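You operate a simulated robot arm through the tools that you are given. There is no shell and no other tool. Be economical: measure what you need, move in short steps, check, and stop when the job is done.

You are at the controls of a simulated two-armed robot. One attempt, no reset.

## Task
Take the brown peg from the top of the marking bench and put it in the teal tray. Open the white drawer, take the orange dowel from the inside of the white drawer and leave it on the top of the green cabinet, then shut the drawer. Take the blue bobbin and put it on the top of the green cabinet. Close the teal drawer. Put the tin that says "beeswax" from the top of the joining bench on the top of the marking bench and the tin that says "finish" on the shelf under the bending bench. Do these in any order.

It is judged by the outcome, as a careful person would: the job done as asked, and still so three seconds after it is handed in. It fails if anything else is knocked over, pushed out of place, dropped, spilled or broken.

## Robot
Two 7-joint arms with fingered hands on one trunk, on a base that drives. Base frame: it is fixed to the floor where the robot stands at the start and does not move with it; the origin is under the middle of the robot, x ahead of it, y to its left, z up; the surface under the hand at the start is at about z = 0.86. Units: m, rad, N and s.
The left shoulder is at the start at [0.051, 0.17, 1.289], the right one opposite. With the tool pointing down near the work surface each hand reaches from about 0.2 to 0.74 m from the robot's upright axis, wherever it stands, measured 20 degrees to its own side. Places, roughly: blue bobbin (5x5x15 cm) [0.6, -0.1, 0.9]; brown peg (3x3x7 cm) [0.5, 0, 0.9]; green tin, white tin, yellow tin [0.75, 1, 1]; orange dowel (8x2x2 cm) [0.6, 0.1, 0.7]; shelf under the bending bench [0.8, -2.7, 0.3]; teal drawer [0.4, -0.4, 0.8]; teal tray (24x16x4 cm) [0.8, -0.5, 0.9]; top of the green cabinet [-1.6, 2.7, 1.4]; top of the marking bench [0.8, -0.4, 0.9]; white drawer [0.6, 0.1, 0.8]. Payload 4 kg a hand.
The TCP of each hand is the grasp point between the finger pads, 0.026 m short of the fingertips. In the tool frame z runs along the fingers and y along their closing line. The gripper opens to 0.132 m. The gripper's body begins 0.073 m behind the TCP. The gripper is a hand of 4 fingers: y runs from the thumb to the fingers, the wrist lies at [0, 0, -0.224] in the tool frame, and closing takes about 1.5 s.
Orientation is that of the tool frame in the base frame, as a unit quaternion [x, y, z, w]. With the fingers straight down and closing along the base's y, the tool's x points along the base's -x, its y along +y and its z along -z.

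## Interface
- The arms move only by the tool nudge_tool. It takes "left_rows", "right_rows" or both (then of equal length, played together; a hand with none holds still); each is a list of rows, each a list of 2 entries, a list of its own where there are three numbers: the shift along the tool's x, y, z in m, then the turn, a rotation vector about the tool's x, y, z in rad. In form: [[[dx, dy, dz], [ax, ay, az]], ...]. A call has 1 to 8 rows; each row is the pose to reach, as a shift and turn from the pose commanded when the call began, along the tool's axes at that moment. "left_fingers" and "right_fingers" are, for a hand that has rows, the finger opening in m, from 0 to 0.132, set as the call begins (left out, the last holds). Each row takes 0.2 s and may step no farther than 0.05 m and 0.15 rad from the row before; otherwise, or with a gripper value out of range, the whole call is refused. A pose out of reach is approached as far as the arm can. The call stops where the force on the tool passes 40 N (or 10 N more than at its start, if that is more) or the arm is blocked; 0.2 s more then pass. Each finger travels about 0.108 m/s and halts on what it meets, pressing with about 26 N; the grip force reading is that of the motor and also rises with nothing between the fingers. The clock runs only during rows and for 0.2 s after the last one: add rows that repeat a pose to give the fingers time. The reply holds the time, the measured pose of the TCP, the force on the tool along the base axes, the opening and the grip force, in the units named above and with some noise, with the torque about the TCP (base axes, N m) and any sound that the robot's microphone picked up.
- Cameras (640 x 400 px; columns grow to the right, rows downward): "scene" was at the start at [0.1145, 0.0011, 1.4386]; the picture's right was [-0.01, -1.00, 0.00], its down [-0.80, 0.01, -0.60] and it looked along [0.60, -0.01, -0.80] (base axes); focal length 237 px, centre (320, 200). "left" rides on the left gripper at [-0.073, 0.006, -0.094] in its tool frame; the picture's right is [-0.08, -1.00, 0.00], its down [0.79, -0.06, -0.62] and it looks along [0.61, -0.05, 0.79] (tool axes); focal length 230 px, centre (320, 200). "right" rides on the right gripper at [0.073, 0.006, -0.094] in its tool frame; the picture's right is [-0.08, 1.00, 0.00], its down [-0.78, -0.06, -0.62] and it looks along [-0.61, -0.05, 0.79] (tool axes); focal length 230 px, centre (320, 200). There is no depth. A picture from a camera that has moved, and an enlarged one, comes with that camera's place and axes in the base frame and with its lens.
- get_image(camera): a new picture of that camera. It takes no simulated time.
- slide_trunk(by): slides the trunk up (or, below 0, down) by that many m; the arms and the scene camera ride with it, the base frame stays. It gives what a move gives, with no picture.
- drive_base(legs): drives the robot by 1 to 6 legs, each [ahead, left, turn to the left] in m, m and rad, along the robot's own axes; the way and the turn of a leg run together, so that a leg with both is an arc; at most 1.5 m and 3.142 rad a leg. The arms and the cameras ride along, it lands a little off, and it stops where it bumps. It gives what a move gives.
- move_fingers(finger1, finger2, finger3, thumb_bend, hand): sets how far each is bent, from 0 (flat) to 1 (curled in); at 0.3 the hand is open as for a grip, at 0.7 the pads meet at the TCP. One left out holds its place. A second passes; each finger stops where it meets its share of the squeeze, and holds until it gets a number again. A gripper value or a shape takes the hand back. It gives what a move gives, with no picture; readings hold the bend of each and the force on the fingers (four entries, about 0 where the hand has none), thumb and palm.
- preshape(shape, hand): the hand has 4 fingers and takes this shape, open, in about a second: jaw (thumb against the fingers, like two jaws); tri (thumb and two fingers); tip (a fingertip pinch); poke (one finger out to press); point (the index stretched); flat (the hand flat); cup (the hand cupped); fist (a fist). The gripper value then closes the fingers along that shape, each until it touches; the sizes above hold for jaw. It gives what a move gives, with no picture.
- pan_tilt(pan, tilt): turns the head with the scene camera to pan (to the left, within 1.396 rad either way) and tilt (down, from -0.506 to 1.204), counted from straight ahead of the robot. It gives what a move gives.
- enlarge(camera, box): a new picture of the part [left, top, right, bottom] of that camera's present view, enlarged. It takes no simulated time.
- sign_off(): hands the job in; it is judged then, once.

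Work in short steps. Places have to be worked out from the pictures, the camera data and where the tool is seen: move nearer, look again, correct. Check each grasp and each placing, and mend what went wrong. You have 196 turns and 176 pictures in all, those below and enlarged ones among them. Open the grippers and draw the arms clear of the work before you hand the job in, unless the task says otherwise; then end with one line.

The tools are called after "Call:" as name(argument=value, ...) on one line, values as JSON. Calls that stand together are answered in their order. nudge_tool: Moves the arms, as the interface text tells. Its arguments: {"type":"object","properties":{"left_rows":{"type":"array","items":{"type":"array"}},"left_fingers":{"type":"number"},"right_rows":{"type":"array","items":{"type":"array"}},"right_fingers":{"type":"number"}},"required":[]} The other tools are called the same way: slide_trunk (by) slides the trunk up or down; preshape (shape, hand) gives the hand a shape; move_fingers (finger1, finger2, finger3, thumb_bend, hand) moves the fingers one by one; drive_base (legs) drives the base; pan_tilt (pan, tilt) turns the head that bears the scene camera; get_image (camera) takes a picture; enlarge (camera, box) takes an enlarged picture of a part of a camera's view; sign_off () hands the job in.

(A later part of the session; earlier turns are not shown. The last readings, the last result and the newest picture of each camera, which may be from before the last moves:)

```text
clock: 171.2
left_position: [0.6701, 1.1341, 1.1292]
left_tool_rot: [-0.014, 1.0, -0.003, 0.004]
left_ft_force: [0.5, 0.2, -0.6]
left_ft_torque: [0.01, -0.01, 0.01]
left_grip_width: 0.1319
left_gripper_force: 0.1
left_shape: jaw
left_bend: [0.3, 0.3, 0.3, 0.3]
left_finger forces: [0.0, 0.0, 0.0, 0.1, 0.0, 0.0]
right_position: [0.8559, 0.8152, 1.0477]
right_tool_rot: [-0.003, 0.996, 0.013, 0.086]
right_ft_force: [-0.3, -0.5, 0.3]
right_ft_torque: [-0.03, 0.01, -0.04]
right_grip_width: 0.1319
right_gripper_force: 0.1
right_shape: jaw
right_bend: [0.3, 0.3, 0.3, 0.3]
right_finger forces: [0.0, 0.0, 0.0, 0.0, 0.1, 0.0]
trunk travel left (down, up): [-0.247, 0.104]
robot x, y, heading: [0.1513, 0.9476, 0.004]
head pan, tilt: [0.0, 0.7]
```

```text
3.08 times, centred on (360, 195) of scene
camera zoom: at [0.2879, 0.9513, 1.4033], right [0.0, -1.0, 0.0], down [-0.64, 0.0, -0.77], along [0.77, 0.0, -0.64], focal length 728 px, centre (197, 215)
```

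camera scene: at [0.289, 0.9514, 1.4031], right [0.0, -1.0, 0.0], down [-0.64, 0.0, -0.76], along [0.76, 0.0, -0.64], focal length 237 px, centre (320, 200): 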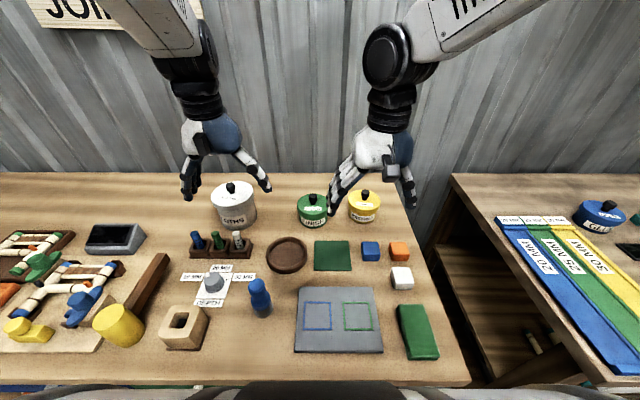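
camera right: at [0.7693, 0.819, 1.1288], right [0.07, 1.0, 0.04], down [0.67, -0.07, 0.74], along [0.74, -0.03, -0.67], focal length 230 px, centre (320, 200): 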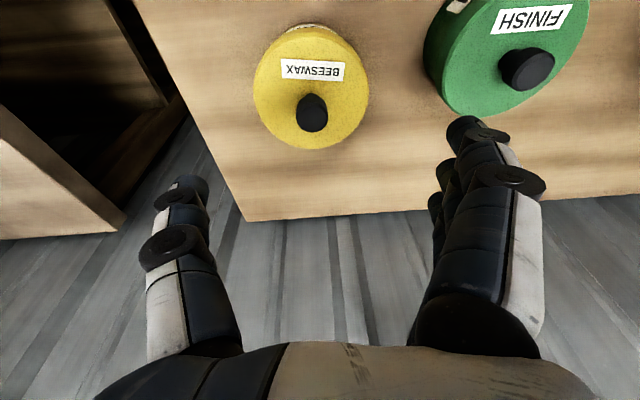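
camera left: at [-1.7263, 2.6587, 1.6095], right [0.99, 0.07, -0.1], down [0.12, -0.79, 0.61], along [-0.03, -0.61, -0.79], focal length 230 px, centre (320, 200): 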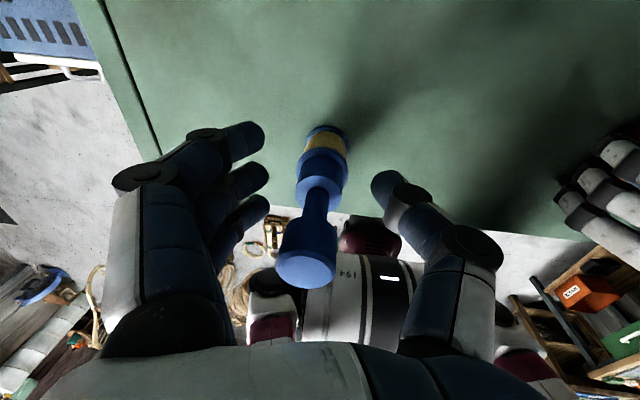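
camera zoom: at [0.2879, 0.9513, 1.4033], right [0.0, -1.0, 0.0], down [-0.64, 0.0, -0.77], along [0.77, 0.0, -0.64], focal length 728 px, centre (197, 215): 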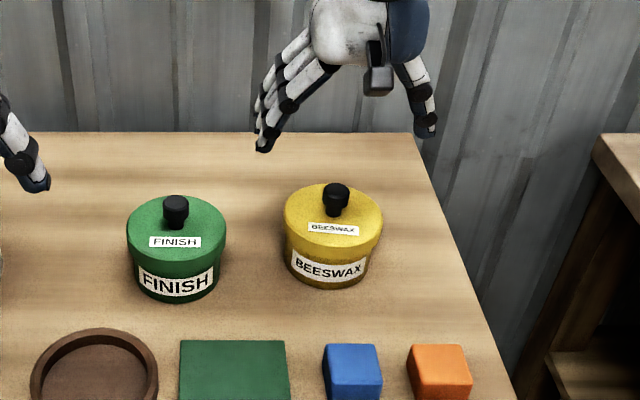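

The labels are confirmed. The tin centre is (0.851, 0.8135) and the lid about 10 cm wide. I descend most of the way and check clearance.

Call:
nudge_tool(right_rows=[[[0.01, -0.0015, 0.03], [0, 0, 0]], [[0.016, -0.0015, 0.065], [0, 0, 0]], [[0.02, -0.0015, 0.093], [0, 0, 0]]])

Call:
get_image(camera="right")

Call:
enlarge(camera="scene", box=[260, 130, 460, 260])

```text
clock: 172.1
left_position: [0.6712, 1.1345, 1.1279]
left_tool_rot: [-0.014, 1.0, -0.002, 0.005]
left_ft_force: [-0.2, -0.1, 0.5]
left_ft_torque: [-0.02, 0.03, -0.01]
left_grip_width: 0.1318
left_gripper_force: 0.1
left_shape: jaw
left_bend: [0.3, 0.3, 0.3, 0.3]
left_finger forces: [0.0, 0.0, 0.0, 0.1, 0.0, 0.0]
right_position: [0.8497, 0.814, 0.9524]
right_tool_rot: [-0.002, 0.996, 0.012, 0.085]
right_ft_force: [-0.2, -0.5, 0.1]
right_ft_torque: [0.02, 0.04, 0.02]
right_grip_width: 0.1317
right_gripper_force: 0.2
right_shape: jaw
right_bend: [0.3, 0.3, 0.3, 0.3]
right_finger forces: [0.0, 0.0, 0.1, 0.1, 0.0, 0.1]
trunk travel left (down, up): [-0.247, 0.104]
robot x, y, heading: [0.151, 0.9484, 0.006]
head pan, tilt: [0.0, 0.7]
```

```text
77 pictures are left
camera right: at [0.7639, 0.817, 1.0329], right [0.07, 1.0, 0.04], down [0.67, -0.07, 0.74], along [0.74, -0.03, -0.67], focal length 230 px, centre (320, 200)
```

right: 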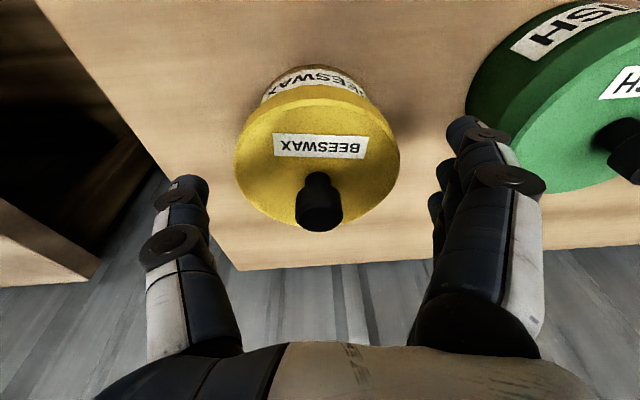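

```text
3.08 times, centred on (360, 195) of scene
camera zoom: at [0.289, 0.9512, 1.4031], right [0.0, -1.0, 0.0], down [-0.64, 0.0, -0.76], along [0.76, 0.0, -0.64], focal length 728 px, centre (197, 215)
```

zoom: 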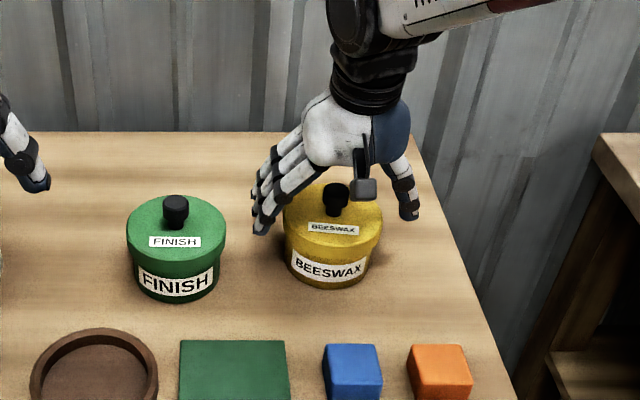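

It is centred, so I go down the last 5 cm and close.

Call:
nudge_tool(right_rows=[[[0.004, 0, 0.025], [0, 0, 0]], [[0.007, 0, 0.048], [0, 0, 0]], [[0.007, 0, 0.048], [0, 0, 0]]])

Call:
nudge_tool(right_rows=[[[0, 0, 0], [0, 0, 0]], [[0, 0, 0], [0, 0, 0]], [[0, 0, 0], [0, 0, 0]], [[0, 0, 0], [0, 0, 0]], [[0, 0, 0], [0, 0, 0]]], right_fingers=0.0)

Call:
get_image(camera="right")

Call:
enlarge(camera="scene", box=[260, 130, 460, 260])

```text
clock: 172.8
left_position: [0.671, 1.135, 1.1279]
left_tool_rot: [-0.013, 1.0, -0.003, 0.004]
left_ft_force: [-0.3, 0.6, 0.5]
left_ft_torque: [-0.04, -0.01, -0.01]
left_grip_width: 0.1318
left_gripper_force: 0.0
left_shape: jaw
left_bend: [0.3, 0.3, 0.3, 0.3]
left_finger forces: [0.0, 0.1, 0.0, 0.1, 0.0, 0.1]
right_position: [0.852, 0.8143, 0.9038]
right_tool_rot: [-0.002, 0.996, 0.012, 0.086]
right_ft_force: [-0.1, -2.2, 2.3]
right_ft_torque: [-0.05, -0.01, -0.04]
right_grip_width: 0.1314
right_gripper_force: 0.2
right_shape: jaw
right_bend: [0.3, 0.3, 0.3, 0.3]
right_finger forces: [0.0, 0.0, 0.0, 0.1, 2.6, 0.1]
trunk travel left (down, up): [-0.247, 0.104]
robot x, y, heading: [0.1545, 0.9498, 0.007]
head pan, tilt: [0.0, 0.7]
```

```text
clock: 174.1
left_position: [0.6702, 1.135, 1.1286]
left_tool_rot: [-0.014, 1.0, -0.002, 0.004]
left_ft_force: [-0.3, 0.2, 0.2]
left_ft_torque: [-0.01, -0.01, 0.0]
left_grip_width: 0.1319
left_gripper_force: 0.1
left_shape: jaw
left_bend: [0.3, 0.3, 0.3, 0.3]
left_finger forces: [0.0, 0.1, 0.0, 0.1, 0.1, 0.1]
right_position: [0.8505, 0.8162, 0.9048]
right_tool_rot: [-0.002, 0.996, 0.012, 0.086]
right_ft_force: [-1.4, 1.5, 1.8]
right_ft_torque: [0.3, 0.0, 0.06]
right_grip_width: 0.0923
right_gripper_force: 26.0
right_shape: jaw
right_bend: [0.73, 0.72, 0.72, 0.45]
right_finger forces: [7.9, 9.2, 11.0, 0.0, 25.7, 0.0]
trunk travel left (down, up): [-0.247, 0.104]
robot x, y, heading: [0.1519, 0.95, 0.005]
head pan, tilt: [0.0, 0.7]
```

```text
75 pictures are left
camera right: at [0.7646, 0.82, 0.9851], right [0.07, 1.0, 0.04], down [0.67, -0.07, 0.74], along [0.74, -0.03, -0.67], focal length 230 px, centre (320, 200)
```

right: 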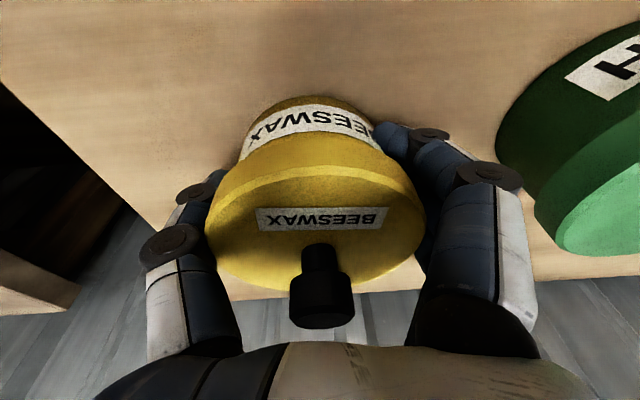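

```text
3.08 times, centred on (360, 195) of scene
camera zoom: at [0.2882, 0.9516, 1.4032], right [0.0, -1.0, 0.0], down [-0.64, 0.0, -0.77], along [0.77, 0.0, -0.64], focal length 728 px, centre (197, 215)
```

zoom: 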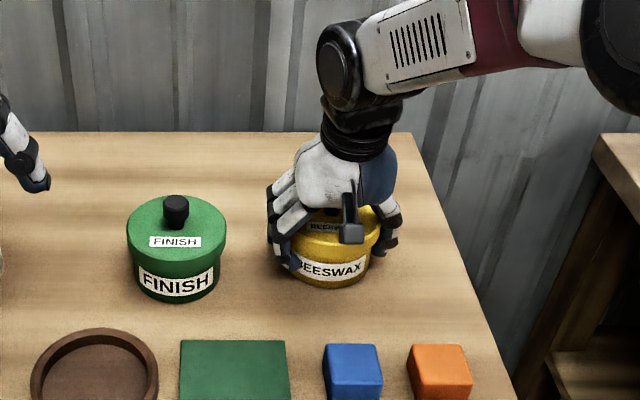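

The tin is gripped firmly by all fingers. I lift it straight up.

Call:
nudge_tool(right_rows=[[[-0.0034, 0, -0.0197], [0, 0, 0]], [[-0.0085, 0, -0.049], [0, 0, 0]], [[-0.0153, 0, -0.0887], [0, 0, 0]], [[-0.022, 0, -0.128], [0, 0, 0]], [[-0.0255, 0, -0.148], [0, 0, 0]]])

Call:
get_image(camera="right")

Call:
get_image(camera="scene")

```text
clock: 175.2
left_position: [0.6712, 1.134, 1.1275]
left_tool_rot: [-0.014, 1.0, -0.003, 0.004]
left_ft_force: [-0.5, 0.4, -0.3]
left_ft_torque: [0.0, 0.0, -0.03]
left_grip_width: 0.1319
left_gripper_force: 0.1
left_shape: jaw
left_bend: [0.3, 0.3, 0.3, 0.3]
left_finger forces: [0.1, 0.1, 0.0, 0.0, 0.0, 0.1]
right_position: [0.8536, 0.8135, 1.0533]
right_tool_rot: [-0.001, 0.996, 0.012, 0.084]
right_ft_force: [-0.5, -1.1, -5.2]
right_ft_torque: [0.05, 0.04, 0.0]
right_grip_width: 0.0923
right_gripper_force: 25.7
right_shape: jaw
right_bend: [0.73, 0.72, 0.72, 0.45]
right_finger forces: [7.4, 8.8, 11.5, 0.0, 27.0, 0.0]
trunk travel left (down, up): [-0.247, 0.104]
robot x, y, heading: [0.1537, 0.949, 0.002]
head pan, tilt: [0.0, 0.7]
```

```text
73 pictures are left
camera right: at [0.7671, 0.817, 1.1346], right [0.07, 1.0, 0.04], down [0.67, -0.07, 0.74], along [0.74, -0.03, -0.67], focal length 230 px, centre (320, 200)
```

right: 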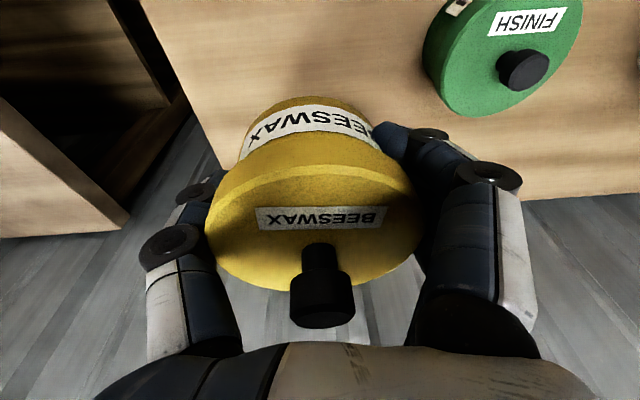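

```text
72 pictures are left
camera scene: at [0.2889, 0.9512, 1.403], right [0.0, -1.0, 0.0], down [-0.64, 0.0, -0.76], along [0.76, 0.0, -0.64], focal length 237 px, centre (320, 200)
```

scene: 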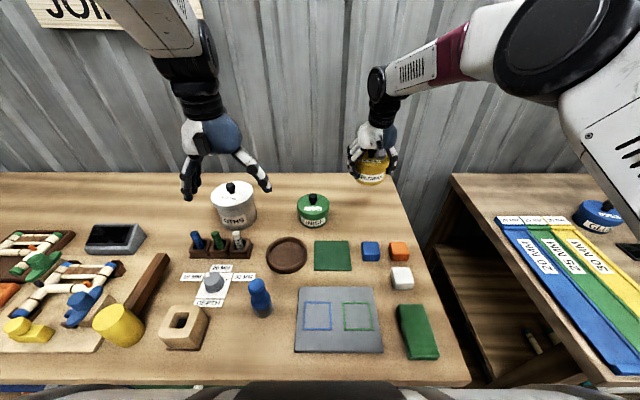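

The tin hangs securely. I draw the right hand back out of the way and shift the base right a little so the left hand faces the green tin.

Call:
nudge_tool(right_rows=[[[0.045, -0.01, -0.01], [0, 0, 0]], [[0.09, -0.02, -0.02], [0, 0, 0]], [[0.135, -0.03, -0.03], [0, 0, 0]], [[0.18, -0.04, -0.04], [0, 0, 0]], [[0.22, -0.05, -0.05], [0, 0, 0]]])

Call:
drive_base(legs=[[0, -0.12, 0]])

Call:
get_image(camera="left")

Call:
get_image(camera="scene")

```text
clock: 176.4
left_position: [0.671, 1.1338, 1.1289]
left_tool_rot: [-0.014, 1.0, -0.002, 0.005]
left_ft_force: [0.5, 0.0, -0.3]
left_ft_torque: [0.0, -0.03, -0.01]
left_grip_width: 0.132
left_gripper_force: 0.0
left_shape: jaw
left_bend: [0.3, 0.3, 0.3, 0.3]
left_finger forces: [0.0, 0.0, 0.1, 0.0, 0.1, 0.0]
right_position: [0.6232, 0.7625, 1.0649]
right_tool_rot: [-0.002, 0.996, 0.013, 0.085]
right_ft_force: [-0.8, -0.1, -5.1]
right_ft_torque: [0.02, 0.03, -0.02]
right_grip_width: 0.0918
right_gripper_force: 25.7
right_shape: jaw
right_bend: [0.73, 0.72, 0.72, 0.45]
right_finger forces: [7.6, 8.7, 11.7, 0.1, 26.7, 0.0]
trunk travel left (down, up): [-0.247, 0.104]
robot x, y, heading: [0.1513, 0.9498, 0.001]
head pan, tilt: [0.0, 0.7]
```

```text
clock: 178.1
left_position: [0.6711, 1.0168, 1.1287]
left_tool_rot: [-0.015, 1.0, -0.003, 0.005]
left_ft_force: [1.1, 0.3, 0.6]
left_ft_torque: [0.02, -0.05, 0.01]
left_grip_width: 0.1321
left_gripper_force: 0.1
left_shape: jaw
left_bend: [0.3, 0.3, 0.3, 0.3]
left_finger forces: [0.0, 0.0, 0.1, 0.0, 0.0, 0.0]
right_position: [0.6262, 0.6448, 1.0626]
right_tool_rot: [-0.002, 0.996, 0.012, 0.084]
right_ft_force: [0.8, -0.7, -4.4]
right_ft_torque: [0.0, 0.04, 0.03]
right_grip_width: 0.0921
right_gripper_force: 26.7
right_shape: jaw
right_bend: [0.73, 0.72, 0.72, 0.45]
right_finger forces: [7.7, 8.7, 11.7, 0.0, 26.7, 0.1]
trunk travel left (down, up): [-0.247, 0.104]
robot x, y, heading: [0.1545, 0.8317, 0.003]
head pan, tilt: [0.0, 0.7]
```

```text
71 pictures are left
camera left: at [0.7426, 1.0252, 1.2229], right [0.11, -0.99, 0.01], down [-0.79, -0.08, 0.61], along [-0.61, -0.07, -0.79], focal length 230 px, centre (320, 200)
```

left: 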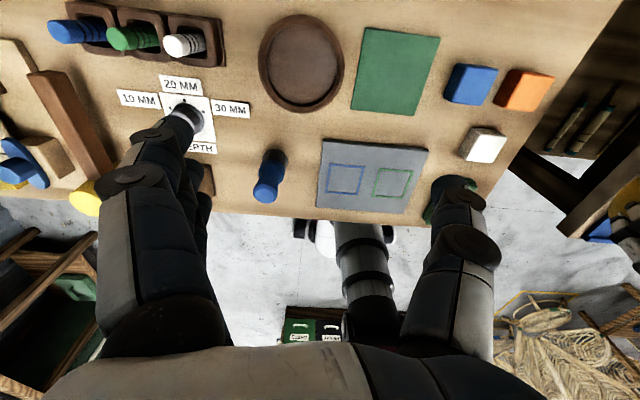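

```text
70 pictures are left
camera scene: at [0.2894, 0.8333, 1.4031], right [0.0, -1.0, 0.0], down [-0.64, 0.0, -0.76], along [0.76, 0.0, -0.64], focal length 237 px, centre (320, 200)
```

scene: 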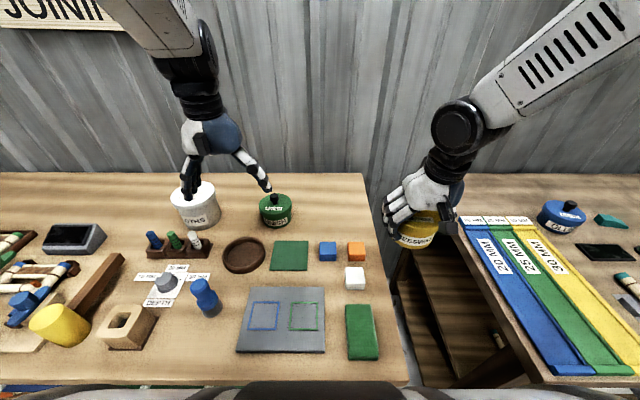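

I bring the left hand over the green tin, also slightly tilted forward, still above the lid.

Call:
nudge_tool(left_rows=[[[-0.04, -0.012, 0.0], [0, -0.04, 0]], [[-0.08, -0.024, 0.015], [0, -0.09, 0]], [[-0.12, -0.036, 0.035], [0, -0.14, 0]], [[-0.155, -0.048, 0.055], [0, -0.18, 0]], [[-0.168, -0.05, 0.068], [0, -0.18, 0]], [[-0.168, -0.05, 0.068], [0, -0.18, 0]]], left_fingers=0.132)

Call:
get_image(camera="left")

Call:
enlarge(camera="scene", box=[160, 130, 360, 260])

```text
clock: 179.5
left_position: [0.8407, 0.9709, 1.0617]
left_tool_rot: [-0.014, 0.996, -0.002, 0.093]
left_ft_force: [-0.5, 0.7, 0.3]
left_ft_torque: [-0.01, 0.02, 0.02]
left_grip_width: 0.1317
left_gripper_force: 0.0
left_shape: jaw
left_bend: [0.3, 0.3, 0.3, 0.3]
left_finger forces: [0.0, 0.1, 0.0, 0.1, 0.0, 0.1]
right_position: [0.6266, 0.6456, 1.0637]
right_tool_rot: [-0.002, 0.996, 0.013, 0.085]
right_ft_force: [0.2, -1.3, -5.1]
right_ft_torque: [0.01, 0.07, -0.02]
right_grip_width: 0.0918
right_gripper_force: 26.2
right_shape: jaw
right_bend: [0.73, 0.72, 0.72, 0.45]
right_finger forces: [7.7, 8.7, 11.7, 0.0, 26.7, 0.1]
trunk travel left (down, up): [-0.247, 0.104]
robot x, y, heading: [0.1546, 0.8313, 0.006]
head pan, tilt: [0.0, 0.7]
```

```text
69 pictures are left
camera left: at [0.8949, 0.9788, 1.1676], right [0.11, -0.99, 0.02], down [-0.88, -0.08, 0.46], along [-0.46, -0.07, -0.89], focal length 230 px, centre (320, 200)
```

left: 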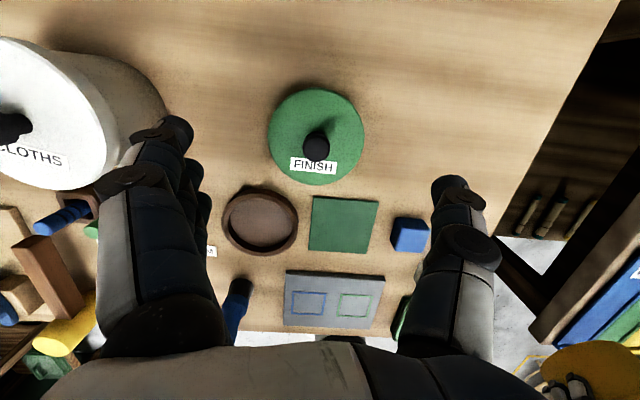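

```text
3.08 times, centred on (260, 195) of scene
camera zoom: at [0.2892, 0.8336, 1.4031], right [0.0, -1.0, 0.0], down [-0.64, 0.0, -0.76], along [0.76, 0.0, -0.64], focal length 728 px, centre (505, 215)
```

zoom: 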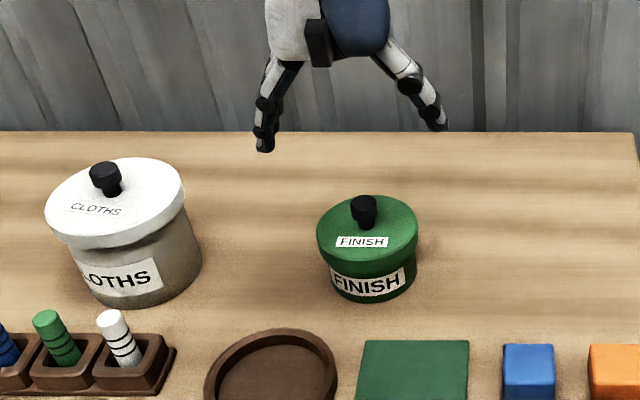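

The green tin's centre is (0.84, 0.971), right under the hand. I descend most of the way.

Call:
nudge_tool(left_rows=[[[0.0075, 0, 0.04], [0, 0, 0]], [[0.014, 0, 0.075], [0, 0, 0]], [[0.0195, 0, 0.105], [0, 0, 0]]])

Call:
get_image(camera="left")

Call:
enlarge(camera="scene", box=[160, 130, 360, 260])

```text
clock: 180.3
left_position: [0.8413, 0.9721, 0.9542]
left_tool_rot: [-0.015, 0.996, -0.001, 0.093]
left_ft_force: [0.4, -0.2, -0.5]
left_ft_torque: [-0.03, 0.01, 0.02]
left_grip_width: 0.1318
left_gripper_force: 0.0
left_shape: jaw
left_bend: [0.3, 0.3, 0.3, 0.3]
left_finger forces: [0.0, 0.1, 0.0, 0.1, 0.1, 0.0]
right_position: [0.6278, 0.6449, 1.0642]
right_tool_rot: [-0.002, 0.996, 0.013, 0.084]
right_ft_force: [0.1, 0.1, -4.7]
right_ft_torque: [0.01, 0.04, 0.0]
right_grip_width: 0.0918
right_gripper_force: 25.8
right_shape: jaw
right_bend: [0.73, 0.72, 0.72, 0.45]
right_finger forces: [7.6, 8.7, 11.8, 0.1, 26.6, 0.1]
trunk travel left (down, up): [-0.247, 0.104]
robot x, y, heading: [0.1517, 0.8351, 0.004]
head pan, tilt: [0.0, 0.7]
```

```text
67 pictures are left
camera left: at [0.8942, 0.9807, 1.0604], right [0.11, -0.99, 0.02], down [-0.88, -0.08, 0.46], along [-0.46, -0.07, -0.89], focal length 230 px, centre (320, 200)
```

left: 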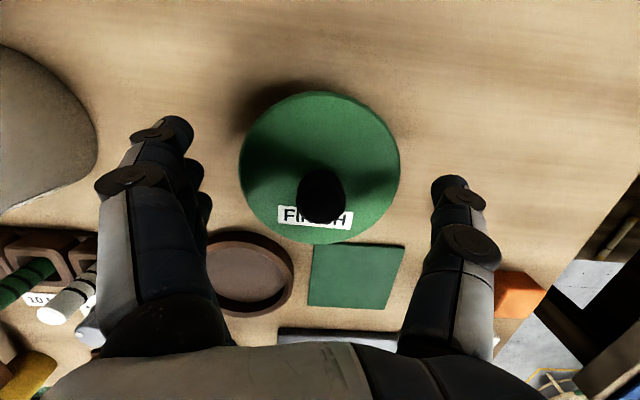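

```text
3.08 times, centred on (260, 195) of scene
camera zoom: at [0.29, 0.834, 1.403], right [0.0, -1.0, 0.0], down [-0.64, 0.0, -0.76], along [0.76, 0.0, -0.64], focal length 728 px, centre (505, 215)
```

zoom: 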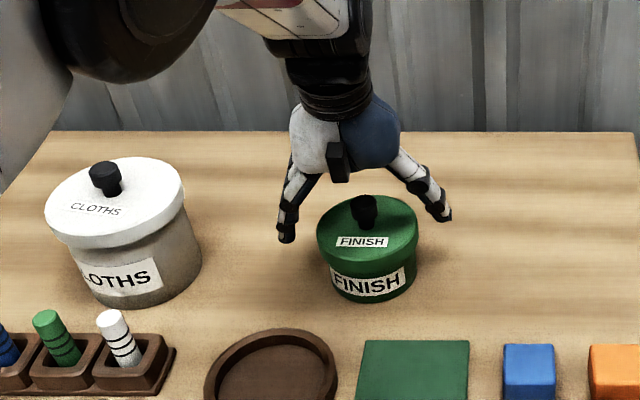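

It is centred between the fingers, so I descend the last 5 cm and close.

Call:
nudge_tool(left_rows=[[[0.0046, 0, 0.025], [0, 0, 0]], [[0.009, 0, 0.049], [0, 0, 0]], [[0.009, 0, 0.049], [0, 0, 0]]])

Call:
nudge_tool(left_rows=[[[0, 0, 0], [0, 0, 0]], [[0, 0, 0], [0, 0, 0]], [[0, 0, 0], [0, 0, 0]], [[0, 0, 0], [0, 0, 0]], [[0, 0, 0], [0, 0, 0]]], left_fingers=0.0)

Call:
get_image(camera="left")

```text
clock: 181.1
left_position: [0.8406, 0.9723, 0.9064]
left_tool_rot: [-0.015, 0.995, -0.001, 0.094]
left_ft_force: [0.7, -0.3, 0.0]
left_ft_torque: [-0.02, 0.01, -0.01]
left_grip_width: 0.1321
left_gripper_force: 0.1
left_shape: jaw
left_bend: [0.3, 0.3, 0.3, 0.3]
left_finger forces: [0.0, 0.0, 0.1, 0.0, 0.6, 0.1]
right_position: [0.6259, 0.6448, 1.0642]
right_tool_rot: [-0.002, 0.996, 0.012, 0.085]
right_ft_force: [-0.3, -0.4, -3.8]
right_ft_torque: [0.01, 0.05, 0.01]
right_grip_width: 0.092
right_gripper_force: 26.2
right_shape: jaw
right_bend: [0.73, 0.72, 0.72, 0.45]
right_finger forces: [7.7, 8.6, 11.8, 0.0, 26.5, 0.1]
trunk travel left (down, up): [-0.247, 0.104]
robot x, y, heading: [0.1522, 0.8297, 0.003]
head pan, tilt: [0.0, 0.7]
```

```text
clock: 182.3
left_position: [0.8407, 0.9737, 0.9054]
left_tool_rot: [-0.014, 0.996, -0.001, 0.094]
left_ft_force: [0.6, 0.9, 0.5]
left_ft_torque: [0.23, 0.01, -0.02]
left_grip_width: 0.0867
left_gripper_force: 26.4
left_shape: jaw
left_bend: [0.73, 0.71, 0.72, 0.63]
left_finger forces: [8.8, 8.9, 7.7, 0.0, 24.2, 0.0]
right_position: [0.6257, 0.6453, 1.0646]
right_tool_rot: [-0.002, 0.996, 0.012, 0.085]
right_ft_force: [-0.9, -0.1, -4.8]
right_ft_torque: [0.01, 0.06, 0.0]
right_grip_width: 0.0918
right_gripper_force: 26.1
right_shape: jaw
right_bend: [0.73, 0.72, 0.72, 0.45]
right_finger forces: [7.7, 8.8, 11.8, 0.0, 26.5, 0.0]
trunk travel left (down, up): [-0.247, 0.104]
robot x, y, heading: [0.1547, 0.8329, 0.006]
head pan, tilt: [0.0, 0.7]
heard: snap
```

```text
65 pictures are left
camera left: at [0.8944, 0.9809, 1.0118], right [0.11, -0.99, 0.02], down [-0.88, -0.08, 0.46], along [-0.46, -0.07, -0.89], focal length 230 px, centre (320, 200)
```

left: 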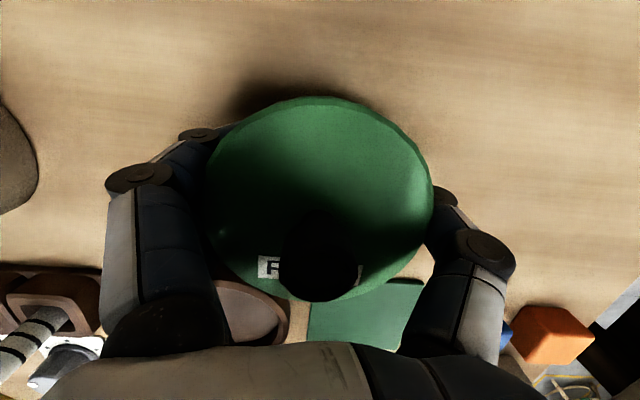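

I heard a snap, so before lifting I look closely at the tin and at everything near both hands.

Call:
enlarge(camera="scene", box=[200, 140, 340, 240])

Call:
get_image(camera="scene")

Call:
get_image(camera="right")

```text
4.00 times, centred on (270, 190) of scene
camera zoom: at [0.2895, 0.8339, 1.4031], right [0.0, -1.0, 0.0], down [-0.64, 0.0, -0.76], along [0.76, 0.0, -0.64], focal length 946 px, centre (520, 240)
```

zoom: 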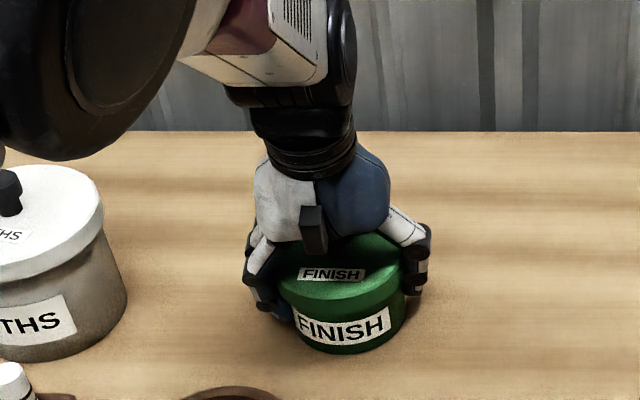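

```text
63 pictures are left
camera scene: at [0.2895, 0.8339, 1.4031], right [0.0, -1.0, 0.0], down [-0.64, 0.0, -0.76], along [0.76, 0.0, -0.64], focal length 237 px, centre (320, 200)
```

scene: 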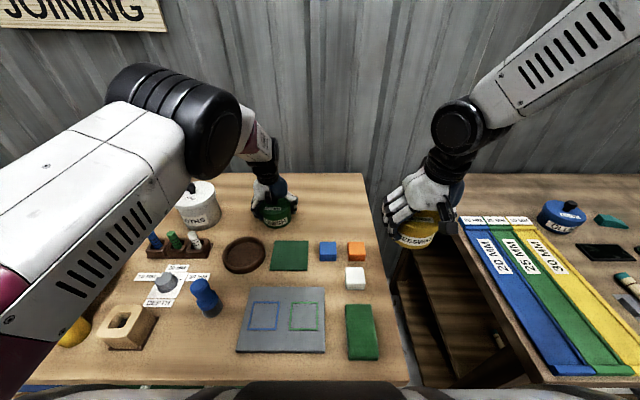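

```text
62 pictures are left
camera right: at [0.5396, 0.6479, 1.1443], right [0.07, 1.0, 0.04], down [0.67, -0.07, 0.74], along [0.74, -0.03, -0.67], focal length 230 px, centre (320, 200)
```

right: 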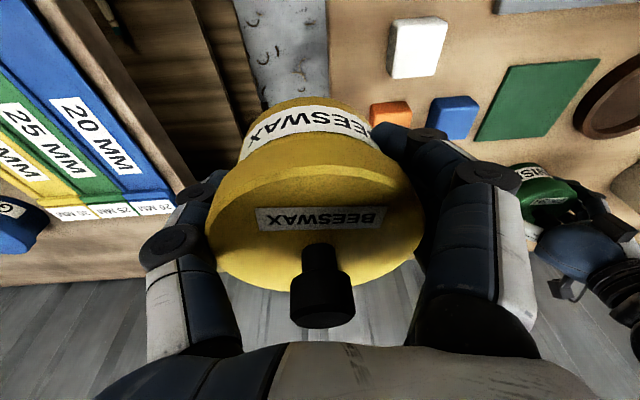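

Nothing looks broken and the lid sits on the tin. I lift a few centimetres slowly and check that lid and body come together.

Call:
nudge_tool(left_rows=[[[-0.0019, 0, -0.01], [0, 0, 0]], [[-0.0037, 0, -0.02], [0, 0, 0]], [[-0.0065, 0, -0.035], [0, 0, 0]]])

Call:
enlarge(camera="scene", box=[200, 140, 340, 240])

```text
clock: 183.1
left_position: [0.8414, 0.9707, 0.9423]
left_tool_rot: [-0.015, 0.995, -0.001, 0.094]
left_ft_force: [-0.2, 0.4, -4.4]
left_ft_torque: [-0.01, -0.02, 0.03]
left_grip_width: 0.0866
left_gripper_force: 25.9
left_shape: jaw
left_bend: [0.73, 0.71, 0.72, 0.63]
left_finger forces: [8.8, 9.0, 7.8, 0.0, 25.0, 0.0]
right_position: [0.6252, 0.6445, 1.0641]
right_tool_rot: [-0.002, 0.996, 0.012, 0.085]
right_ft_force: [0.1, 0.5, -3.5]
right_ft_torque: [-0.02, 0.01, -0.02]
right_grip_width: 0.0918
right_gripper_force: 26.1
right_shape: jaw
right_bend: [0.73, 0.72, 0.72, 0.45]
right_finger forces: [7.7, 8.6, 11.8, 0.0, 26.6, 0.0]
trunk travel left (down, up): [-0.247, 0.104]
robot x, y, heading: [0.1523, 0.8321, 0.005]
head pan, tilt: [0.0, 0.7]
```

```text
4.00 times, centred on (270, 190) of scene
camera zoom: at [0.2894, 0.8338, 1.4031], right [0.0, -1.0, 0.0], down [-0.64, 0.0, -0.76], along [0.76, 0.0, -0.64], focal length 946 px, centre (520, 240)
```

zoom: 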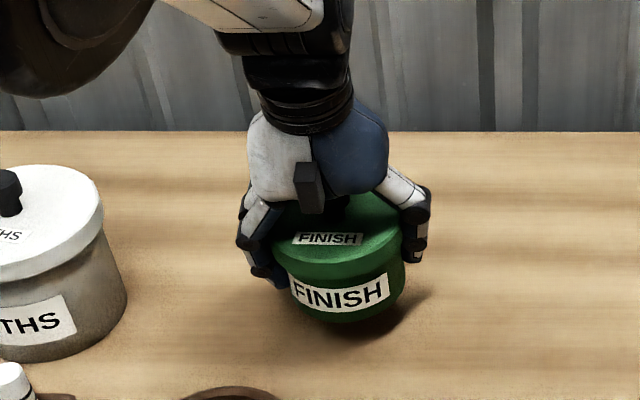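

The whole tin rises together. I lift higher and draw it back over the bench front.

Call:
nudge_tool(left_rows=[[[-0.0075, 0, -0.04], [0, 0, 0]], [[-0.015, 0, -0.08], [0, 0, 0]], [[-0.022, 0, -0.12], [0, 0, 0]], [[0.023, 0, -0.13], [0, 0, 0]], [[0.068, 0, -0.138], [0, 0, 0]], [[0.113, 0, -0.147], [0, 0, 0]], [[0.158, 0, -0.155], [0, 0, 0]]])

Call:
get_image(camera="scene")

```text
clock: 184.7
left_position: [0.6564, 0.9728, 1.062]
left_tool_rot: [-0.031, 0.995, -0.017, 0.088]
left_ft_force: [-1.2, 0.3, -4.3]
left_ft_torque: [0.03, 0.0, -0.01]
left_grip_width: 0.0864
left_gripper_force: 26.3
left_shape: jaw
left_bend: [0.73, 0.71, 0.72, 0.63]
left_finger forces: [9.1, 9.3, 7.8, 0.1, 25.2, 0.0]
right_position: [0.6257, 0.643, 1.0643]
right_tool_rot: [-0.003, 0.996, 0.013, 0.086]
right_ft_force: [0.0, 0.0, -4.0]
right_ft_torque: [0.02, 0.03, 0.02]
right_grip_width: 0.0921
right_gripper_force: 25.9
right_shape: jaw
right_bend: [0.73, 0.72, 0.72, 0.45]
right_finger forces: [7.8, 8.7, 11.8, 0.0, 26.6, 0.0]
trunk travel left (down, up): [-0.247, 0.104]
robot x, y, heading: [0.1496, 0.8315, 0.004]
head pan, tilt: [0.0, 0.7]
```

```text
60 pictures are left
camera scene: at [0.2884, 0.8338, 1.4032], right [0.0, -1.0, 0.0], down [-0.64, 0.0, -0.77], along [0.77, 0.0, -0.64], focal length 237 px, centre (320, 200)
```

scene: 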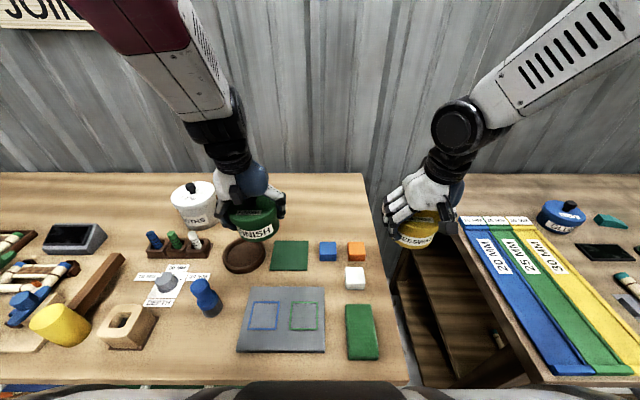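

Both tins are in hand. I back off, drive right to the marking bench and come up facing the free area between the clamp and the tray, around (0.79, -0.25).

Call:
drive_base(legs=[[-0.4, 0, 0], [0, -0.93, -0.004], [0.38, 0, 0]])

Call:
get_image(camera="scene")

```text
clock: 197.4
left_position: [0.642, 0.022, 1.0666]
left_tool_rot: [-0.024, 0.995, -0.02, 0.093]
left_ft_force: [-0.2, -0.5, -5.1]
left_ft_torque: [0.02, -0.01, 0.01]
left_grip_width: 0.0863
left_gripper_force: 25.9
left_shape: jaw
left_bend: [0.73, 0.71, 0.72, 0.63]
left_finger forces: [9.0, 9.2, 7.9, 0.0, 25.0, 0.1]
right_position: [0.6051, -0.3022, 1.0634]
right_tool_rot: [0.002, 0.996, 0.012, 0.085]
right_ft_force: [-0.1, 0.1, -3.9]
right_ft_torque: [0.02, 0.03, 0.01]
right_grip_width: 0.0918
right_gripper_force: 25.8
right_shape: jaw
right_bend: [0.73, 0.72, 0.72, 0.45]
right_finger forces: [7.8, 8.7, 12.0, 0.0, 26.3, 0.1]
trunk travel left (down, up): [-0.247, 0.104]
robot x, y, heading: [0.1311, -0.1124, -0.006]
head pan, tilt: [0.0, 0.7]
```

```text
59 pictures are left
camera scene: at [0.27, -0.1096, 1.403], right [0.0, -1.0, 0.0], down [-0.64, 0.0, -0.76], along [0.76, 0.0, -0.64], focal length 237 px, centre (320, 200)
```

scene: 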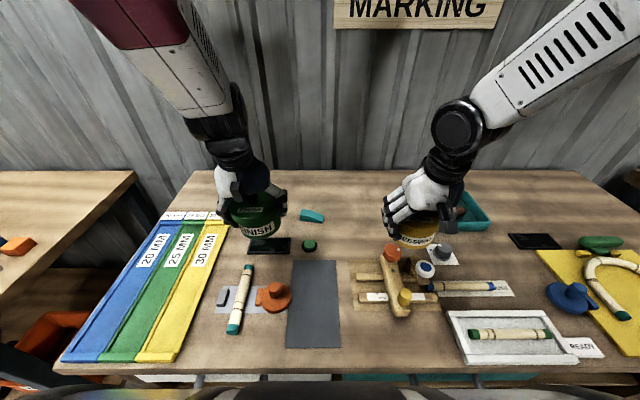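

The free spot around (0.79, -0.225) is visible. I move the tin over it.

Call:
nudge_tool(right_rows=[[[-0.035, 0.015, 0.006], [0, 0, 0]], [[-0.07, 0.03, 0.012], [0, 0, 0]], [[-0.105, 0.045, 0.018], [0, 0, 0]], [[-0.14, 0.06, 0.024], [0, 0, 0]], [[-0.18, 0.077, 0.031], [0, 0, 0]], [[-0.177, 0.077, 0.061], [0, 0, 0]]])

Call:
get_image(camera="scene")

Call:
get_image(camera="right")

```text
clock: 198.8
left_position: [0.6415, 0.0226, 1.0676]
left_tool_rot: [-0.025, 0.995, -0.024, 0.093]
left_ft_force: [-0.4, 0.1, -4.7]
left_ft_torque: [0.04, -0.04, -0.05]
left_grip_width: 0.0863
left_gripper_force: 26.3
left_shape: jaw
left_bend: [0.73, 0.71, 0.72, 0.63]
left_finger forces: [8.9, 9.2, 7.9, 0.0, 24.9, 0.0]
right_position: [0.7886, -0.2245, 1.0336]
right_tool_rot: [0.001, 0.996, 0.011, 0.085]
right_ft_force: [-0.6, 0.6, -4.3]
right_ft_torque: [0.03, 0.07, -0.02]
right_grip_width: 0.0903
right_gripper_force: 26.1
right_shape: jaw
right_bend: [0.73, 0.72, 0.73, 0.44]
right_finger forces: [7.6, 8.1, 12.3, 0.1, 25.5, 0.0]
trunk travel left (down, up): [-0.247, 0.104]
robot x, y, heading: [0.1304, -0.1123, -0.002]
head pan, tilt: [0.0, 0.7]
heard: snap
```

```text
58 pictures are left
camera scene: at [0.2696, -0.11, 1.403], right [0.0, -1.0, 0.0], down [-0.64, 0.0, -0.76], along [0.76, 0.0, -0.64], focal length 237 px, centre (320, 200)
```

scene: 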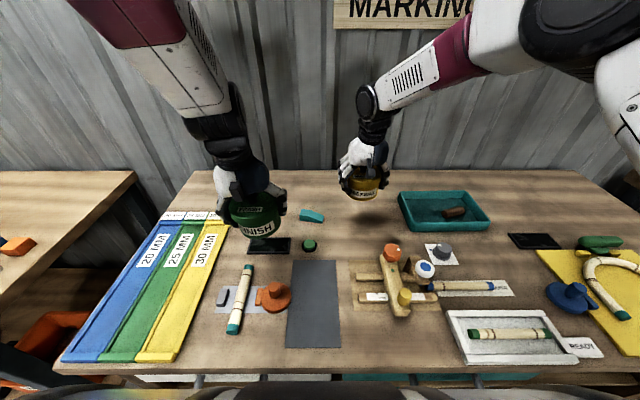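

```text
57 pictures are left
camera right: at [0.7016, -0.2208, 1.1151], right [0.08, 1.0, 0.04], down [0.67, -0.08, 0.74], along [0.74, -0.03, -0.67], focal length 230 px, centre (320, 200)
```

right: 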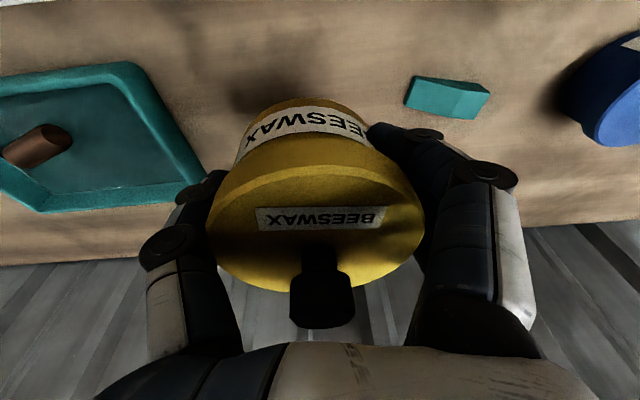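

Another snap with the grip narrowing slightly, yet the tin looks whole. I lower it towards the bench.

Call:
nudge_tool(right_rows=[[[0.006, 0, 0.035], [0, 0, 0]], [[0.012, 0, 0.07], [0, 0, 0]], [[0.017, 0, 0.1], [0, 0, 0]], [[0.019, 0, 0.112], [0, 0, 0]]])

Call:
nudge_tool(right_rows=[[[0.0005, 0, 0.003], [0, 0, 0]], [[0.001, 0, 0.006], [0, 0, 0]], [[0.0015, 0, 0.009], [0, 0, 0]]])

Call:
enlarge(camera="scene", box=[290, 120, 450, 240])

```text
clock: 199.8
left_position: [0.6401, 0.0224, 1.0682]
left_tool_rot: [-0.027, 0.995, -0.023, 0.093]
left_ft_force: [0.3, 0.1, -4.7]
left_ft_torque: [-0.03, -0.02, 0.0]
left_grip_width: 0.0864
left_gripper_force: 26.3
left_shape: jaw
left_bend: [0.73, 0.71, 0.72, 0.63]
left_finger forces: [9.1, 9.2, 7.9, 0.0, 24.8, 0.0]
right_position: [0.7913, -0.2226, 0.9216]
right_tool_rot: [0.001, 0.996, 0.011, 0.084]
right_ft_force: [-0.1, -0.5, -5.4]
right_ft_torque: [0.03, 0.05, 0.0]
right_grip_width: 0.0903
right_gripper_force: 26.1
right_shape: jaw
right_bend: [0.73, 0.72, 0.73, 0.44]
right_finger forces: [7.5, 8.1, 12.3, 0.0, 25.2, 0.1]
trunk travel left (down, up): [-0.247, 0.104]
robot x, y, heading: [0.1301, -0.11, -0.003]
head pan, tilt: [0.0, 0.7]
```

```text
clock: 200.6
left_position: [0.6409, 0.0226, 1.0669]
left_tool_rot: [-0.026, 0.995, -0.023, 0.093]
left_ft_force: [0.3, -0.1, -4.6]
left_ft_torque: [0.03, -0.03, 0.01]
left_grip_width: 0.0863
left_gripper_force: 25.9
left_shape: jaw
left_bend: [0.73, 0.71, 0.72, 0.63]
left_finger forces: [9.0, 9.2, 7.9, 0.0, 24.8, 0.0]
right_position: [0.7902, -0.2214, 0.9121]
right_tool_rot: [0.002, 0.996, 0.012, 0.084]
right_ft_force: [0.2, 0.3, -5.3]
right_ft_torque: [0.03, 0.06, -0.01]
right_grip_width: 0.0903
right_gripper_force: 26.5
right_shape: jaw
right_bend: [0.73, 0.72, 0.73, 0.44]
right_finger forces: [7.5, 8.1, 12.3, 0.1, 25.3, 0.0]
trunk travel left (down, up): [-0.247, 0.104]
robot x, y, heading: [0.1321, -0.1118, -0.008]
head pan, tilt: [0.0, 0.7]
```

```text
3.33 times, centred on (370, 180) of scene
camera zoom: at [0.2697, -0.1095, 1.403], right [0.0, -1.0, 0.0], down [-0.64, 0.0, -0.76], along [0.76, 0.0, -0.64], focal length 789 px, centre (153, 267)
```

zoom: 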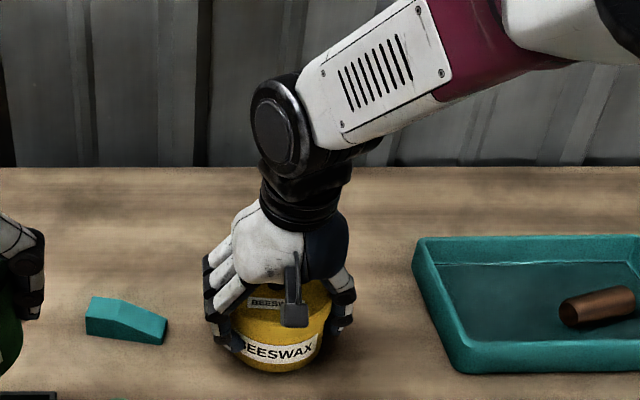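

Not touching yet. I lower in 3 mm steps until the weight comes off.

Call:
nudge_tool(right_rows=[[[0.0005, 0, 0.003], [0, 0, 0]], [[0.001, 0, 0.006], [0, 0, 0]], [[0.0013, 0, 0.008], [0, 0, 0]]])

```text
clock: 201.4
left_position: [0.641, 0.0221, 1.0678]
left_tool_rot: [-0.025, 0.995, -0.023, 0.093]
left_ft_force: [0.2, -0.9, -4.9]
left_ft_torque: [0.02, 0.02, -0.02]
left_grip_width: 0.0862
left_gripper_force: 27.0
left_shape: jaw
left_bend: [0.73, 0.71, 0.72, 0.63]
left_finger forces: [9.0, 9.1, 7.9, 0.0, 24.7, 0.1]
right_position: [0.7903, -0.2201, 0.9057]
right_tool_rot: [0.001, 0.996, 0.012, 0.086]
right_ft_force: [0.0, 0.1, -1.4]
right_ft_torque: [0.11, 0.04, -0.03]
right_grip_width: 0.0906
right_gripper_force: 26.0
right_shape: jaw
right_bend: [0.74, 0.72, 0.73, 0.44]
right_finger forces: [7.8, 8.0, 12.1, 0.0, 26.0, 0.0]
trunk travel left (down, up): [-0.247, 0.104]
robot x, y, heading: [0.1322, -0.112, -0.007]
head pan, tilt: [0.0, 0.7]
```

The weight is mostly on the bench. I lower 1 mm more and open the hand fully.

Call:
nudge_tool(right_rows=[[[0.0002, 0, 0.001], [0, 0, 0]], [[0.0002, 0, 0.001], [0, 0, 0]], [[0.0002, 0, 0.001], [0, 0, 0]], [[0.0002, 0, 0.001], [0, 0, 0]], [[0.0002, 0, 0.001], [0, 0, 0]], [[0.0002, 0, 0.001], [0, 0, 0]]], right_fingers=0.132)

Call:
get_image(camera="right")

```text
clock: 202.8
left_position: [0.6411, 0.0225, 1.0681]
left_tool_rot: [-0.025, 0.995, -0.025, 0.093]
left_ft_force: [0.9, 0.0, -4.5]
left_ft_torque: [0.03, 0.01, 0.02]
left_grip_width: 0.0865
left_gripper_force: 25.6
left_shape: jaw
left_bend: [0.73, 0.71, 0.72, 0.63]
left_finger forces: [9.1, 9.2, 7.9, 0.1, 24.7, 0.0]
right_position: [0.7884, -0.2208, 0.9036]
right_tool_rot: [0.003, 0.996, 0.011, 0.085]
right_ft_force: [0.4, -0.2, -0.3]
right_ft_torque: [-0.03, 0.01, 0.02]
right_grip_width: 0.1319
right_gripper_force: 0.0
right_shape: jaw
right_bend: [0.3, 0.3, 0.3, 0.3]
right_finger forces: [0.0, 0.1, 0.0, 0.1, 0.0, 0.0]
trunk travel left (down, up): [-0.247, 0.104]
robot x, y, heading: [0.1312, -0.112, -0.003]
head pan, tilt: [0.0, 0.7]
heard: snap
```

```text
55 pictures are left
camera right: at [0.703, -0.2169, 0.9841], right [0.08, 1.0, 0.04], down [0.67, -0.08, 0.74], along [0.74, -0.03, -0.67], focal length 230 px, centre (320, 200)
```

right: 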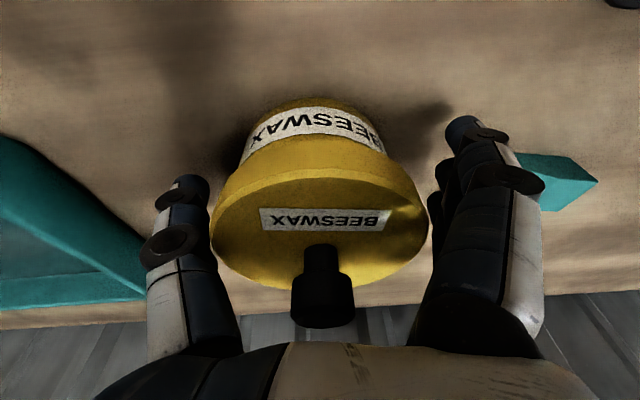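

The tin is free. I raise the right hand straight up.

Call:
nudge_tool(right_rows=[[[-0.002, -0.003, -0.01], [0, 0, 0]], [[-0.005, -0.003, -0.03], [0, 0, 0]], [[-0.012, -0.003, -0.07], [0, 0, 0]], [[-0.019, -0.003, -0.11], [0, 0, 0]], [[-0.026, -0.003, -0.15], [0, 0, 0]]])

Call:
get_image(camera="right")

Call:
get_image(camera="scene")

```text
clock: 204.0
left_position: [0.6415, 0.0221, 1.0674]
left_tool_rot: [-0.026, 0.995, -0.024, 0.094]
left_ft_force: [-0.5, 0.2, -4.8]
left_ft_torque: [0.03, -0.01, 0.0]
left_grip_width: 0.0864
left_gripper_force: 26.0
left_shape: jaw
left_bend: [0.73, 0.71, 0.72, 0.63]
left_finger forces: [9.1, 9.1, 8.0, 0.1, 24.6, 0.0]
right_position: [0.7893, -0.2263, 1.0566]
right_tool_rot: [0.001, 0.996, 0.012, 0.084]
right_ft_force: [0.1, -0.1, -0.2]
right_ft_torque: [-0.02, 0.01, 0.03]
right_grip_width: 0.1321
right_gripper_force: 0.1
right_shape: jaw
right_bend: [0.3, 0.3, 0.3, 0.3]
right_finger forces: [0.0, 0.0, 0.0, 0.1, 0.0, 0.0]
trunk travel left (down, up): [-0.247, 0.104]
robot x, y, heading: [0.1326, -0.1132, -0.006]
head pan, tilt: [0.0, 0.7]
```

```text
54 pictures are left
camera right: at [0.7027, -0.2226, 1.1361], right [0.08, 1.0, 0.04], down [0.67, -0.08, 0.74], along [0.74, -0.03, -0.67], focal length 230 px, centre (320, 200)
```

right: 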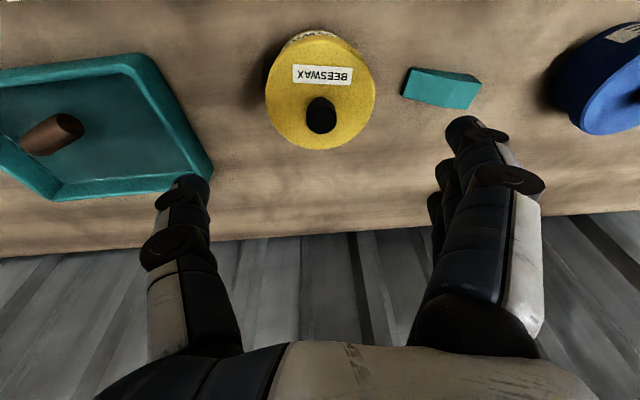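

```text
53 pictures are left
camera scene: at [0.2684, -0.1095, 1.4032], right [0.0, -1.0, 0.0], down [-0.64, 0.0, -0.77], along [0.77, 0.0, -0.64], focal length 237 px, centre (320, 200)
```

scene: 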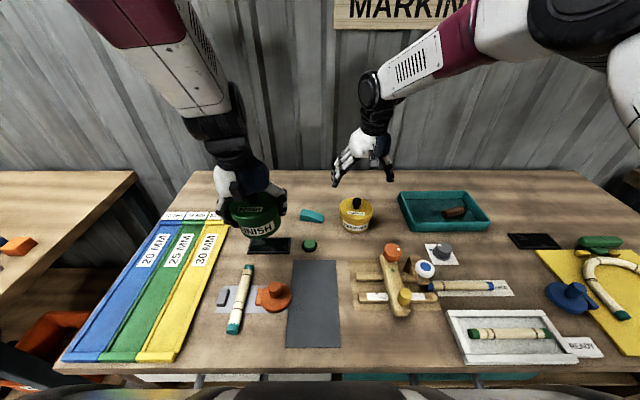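

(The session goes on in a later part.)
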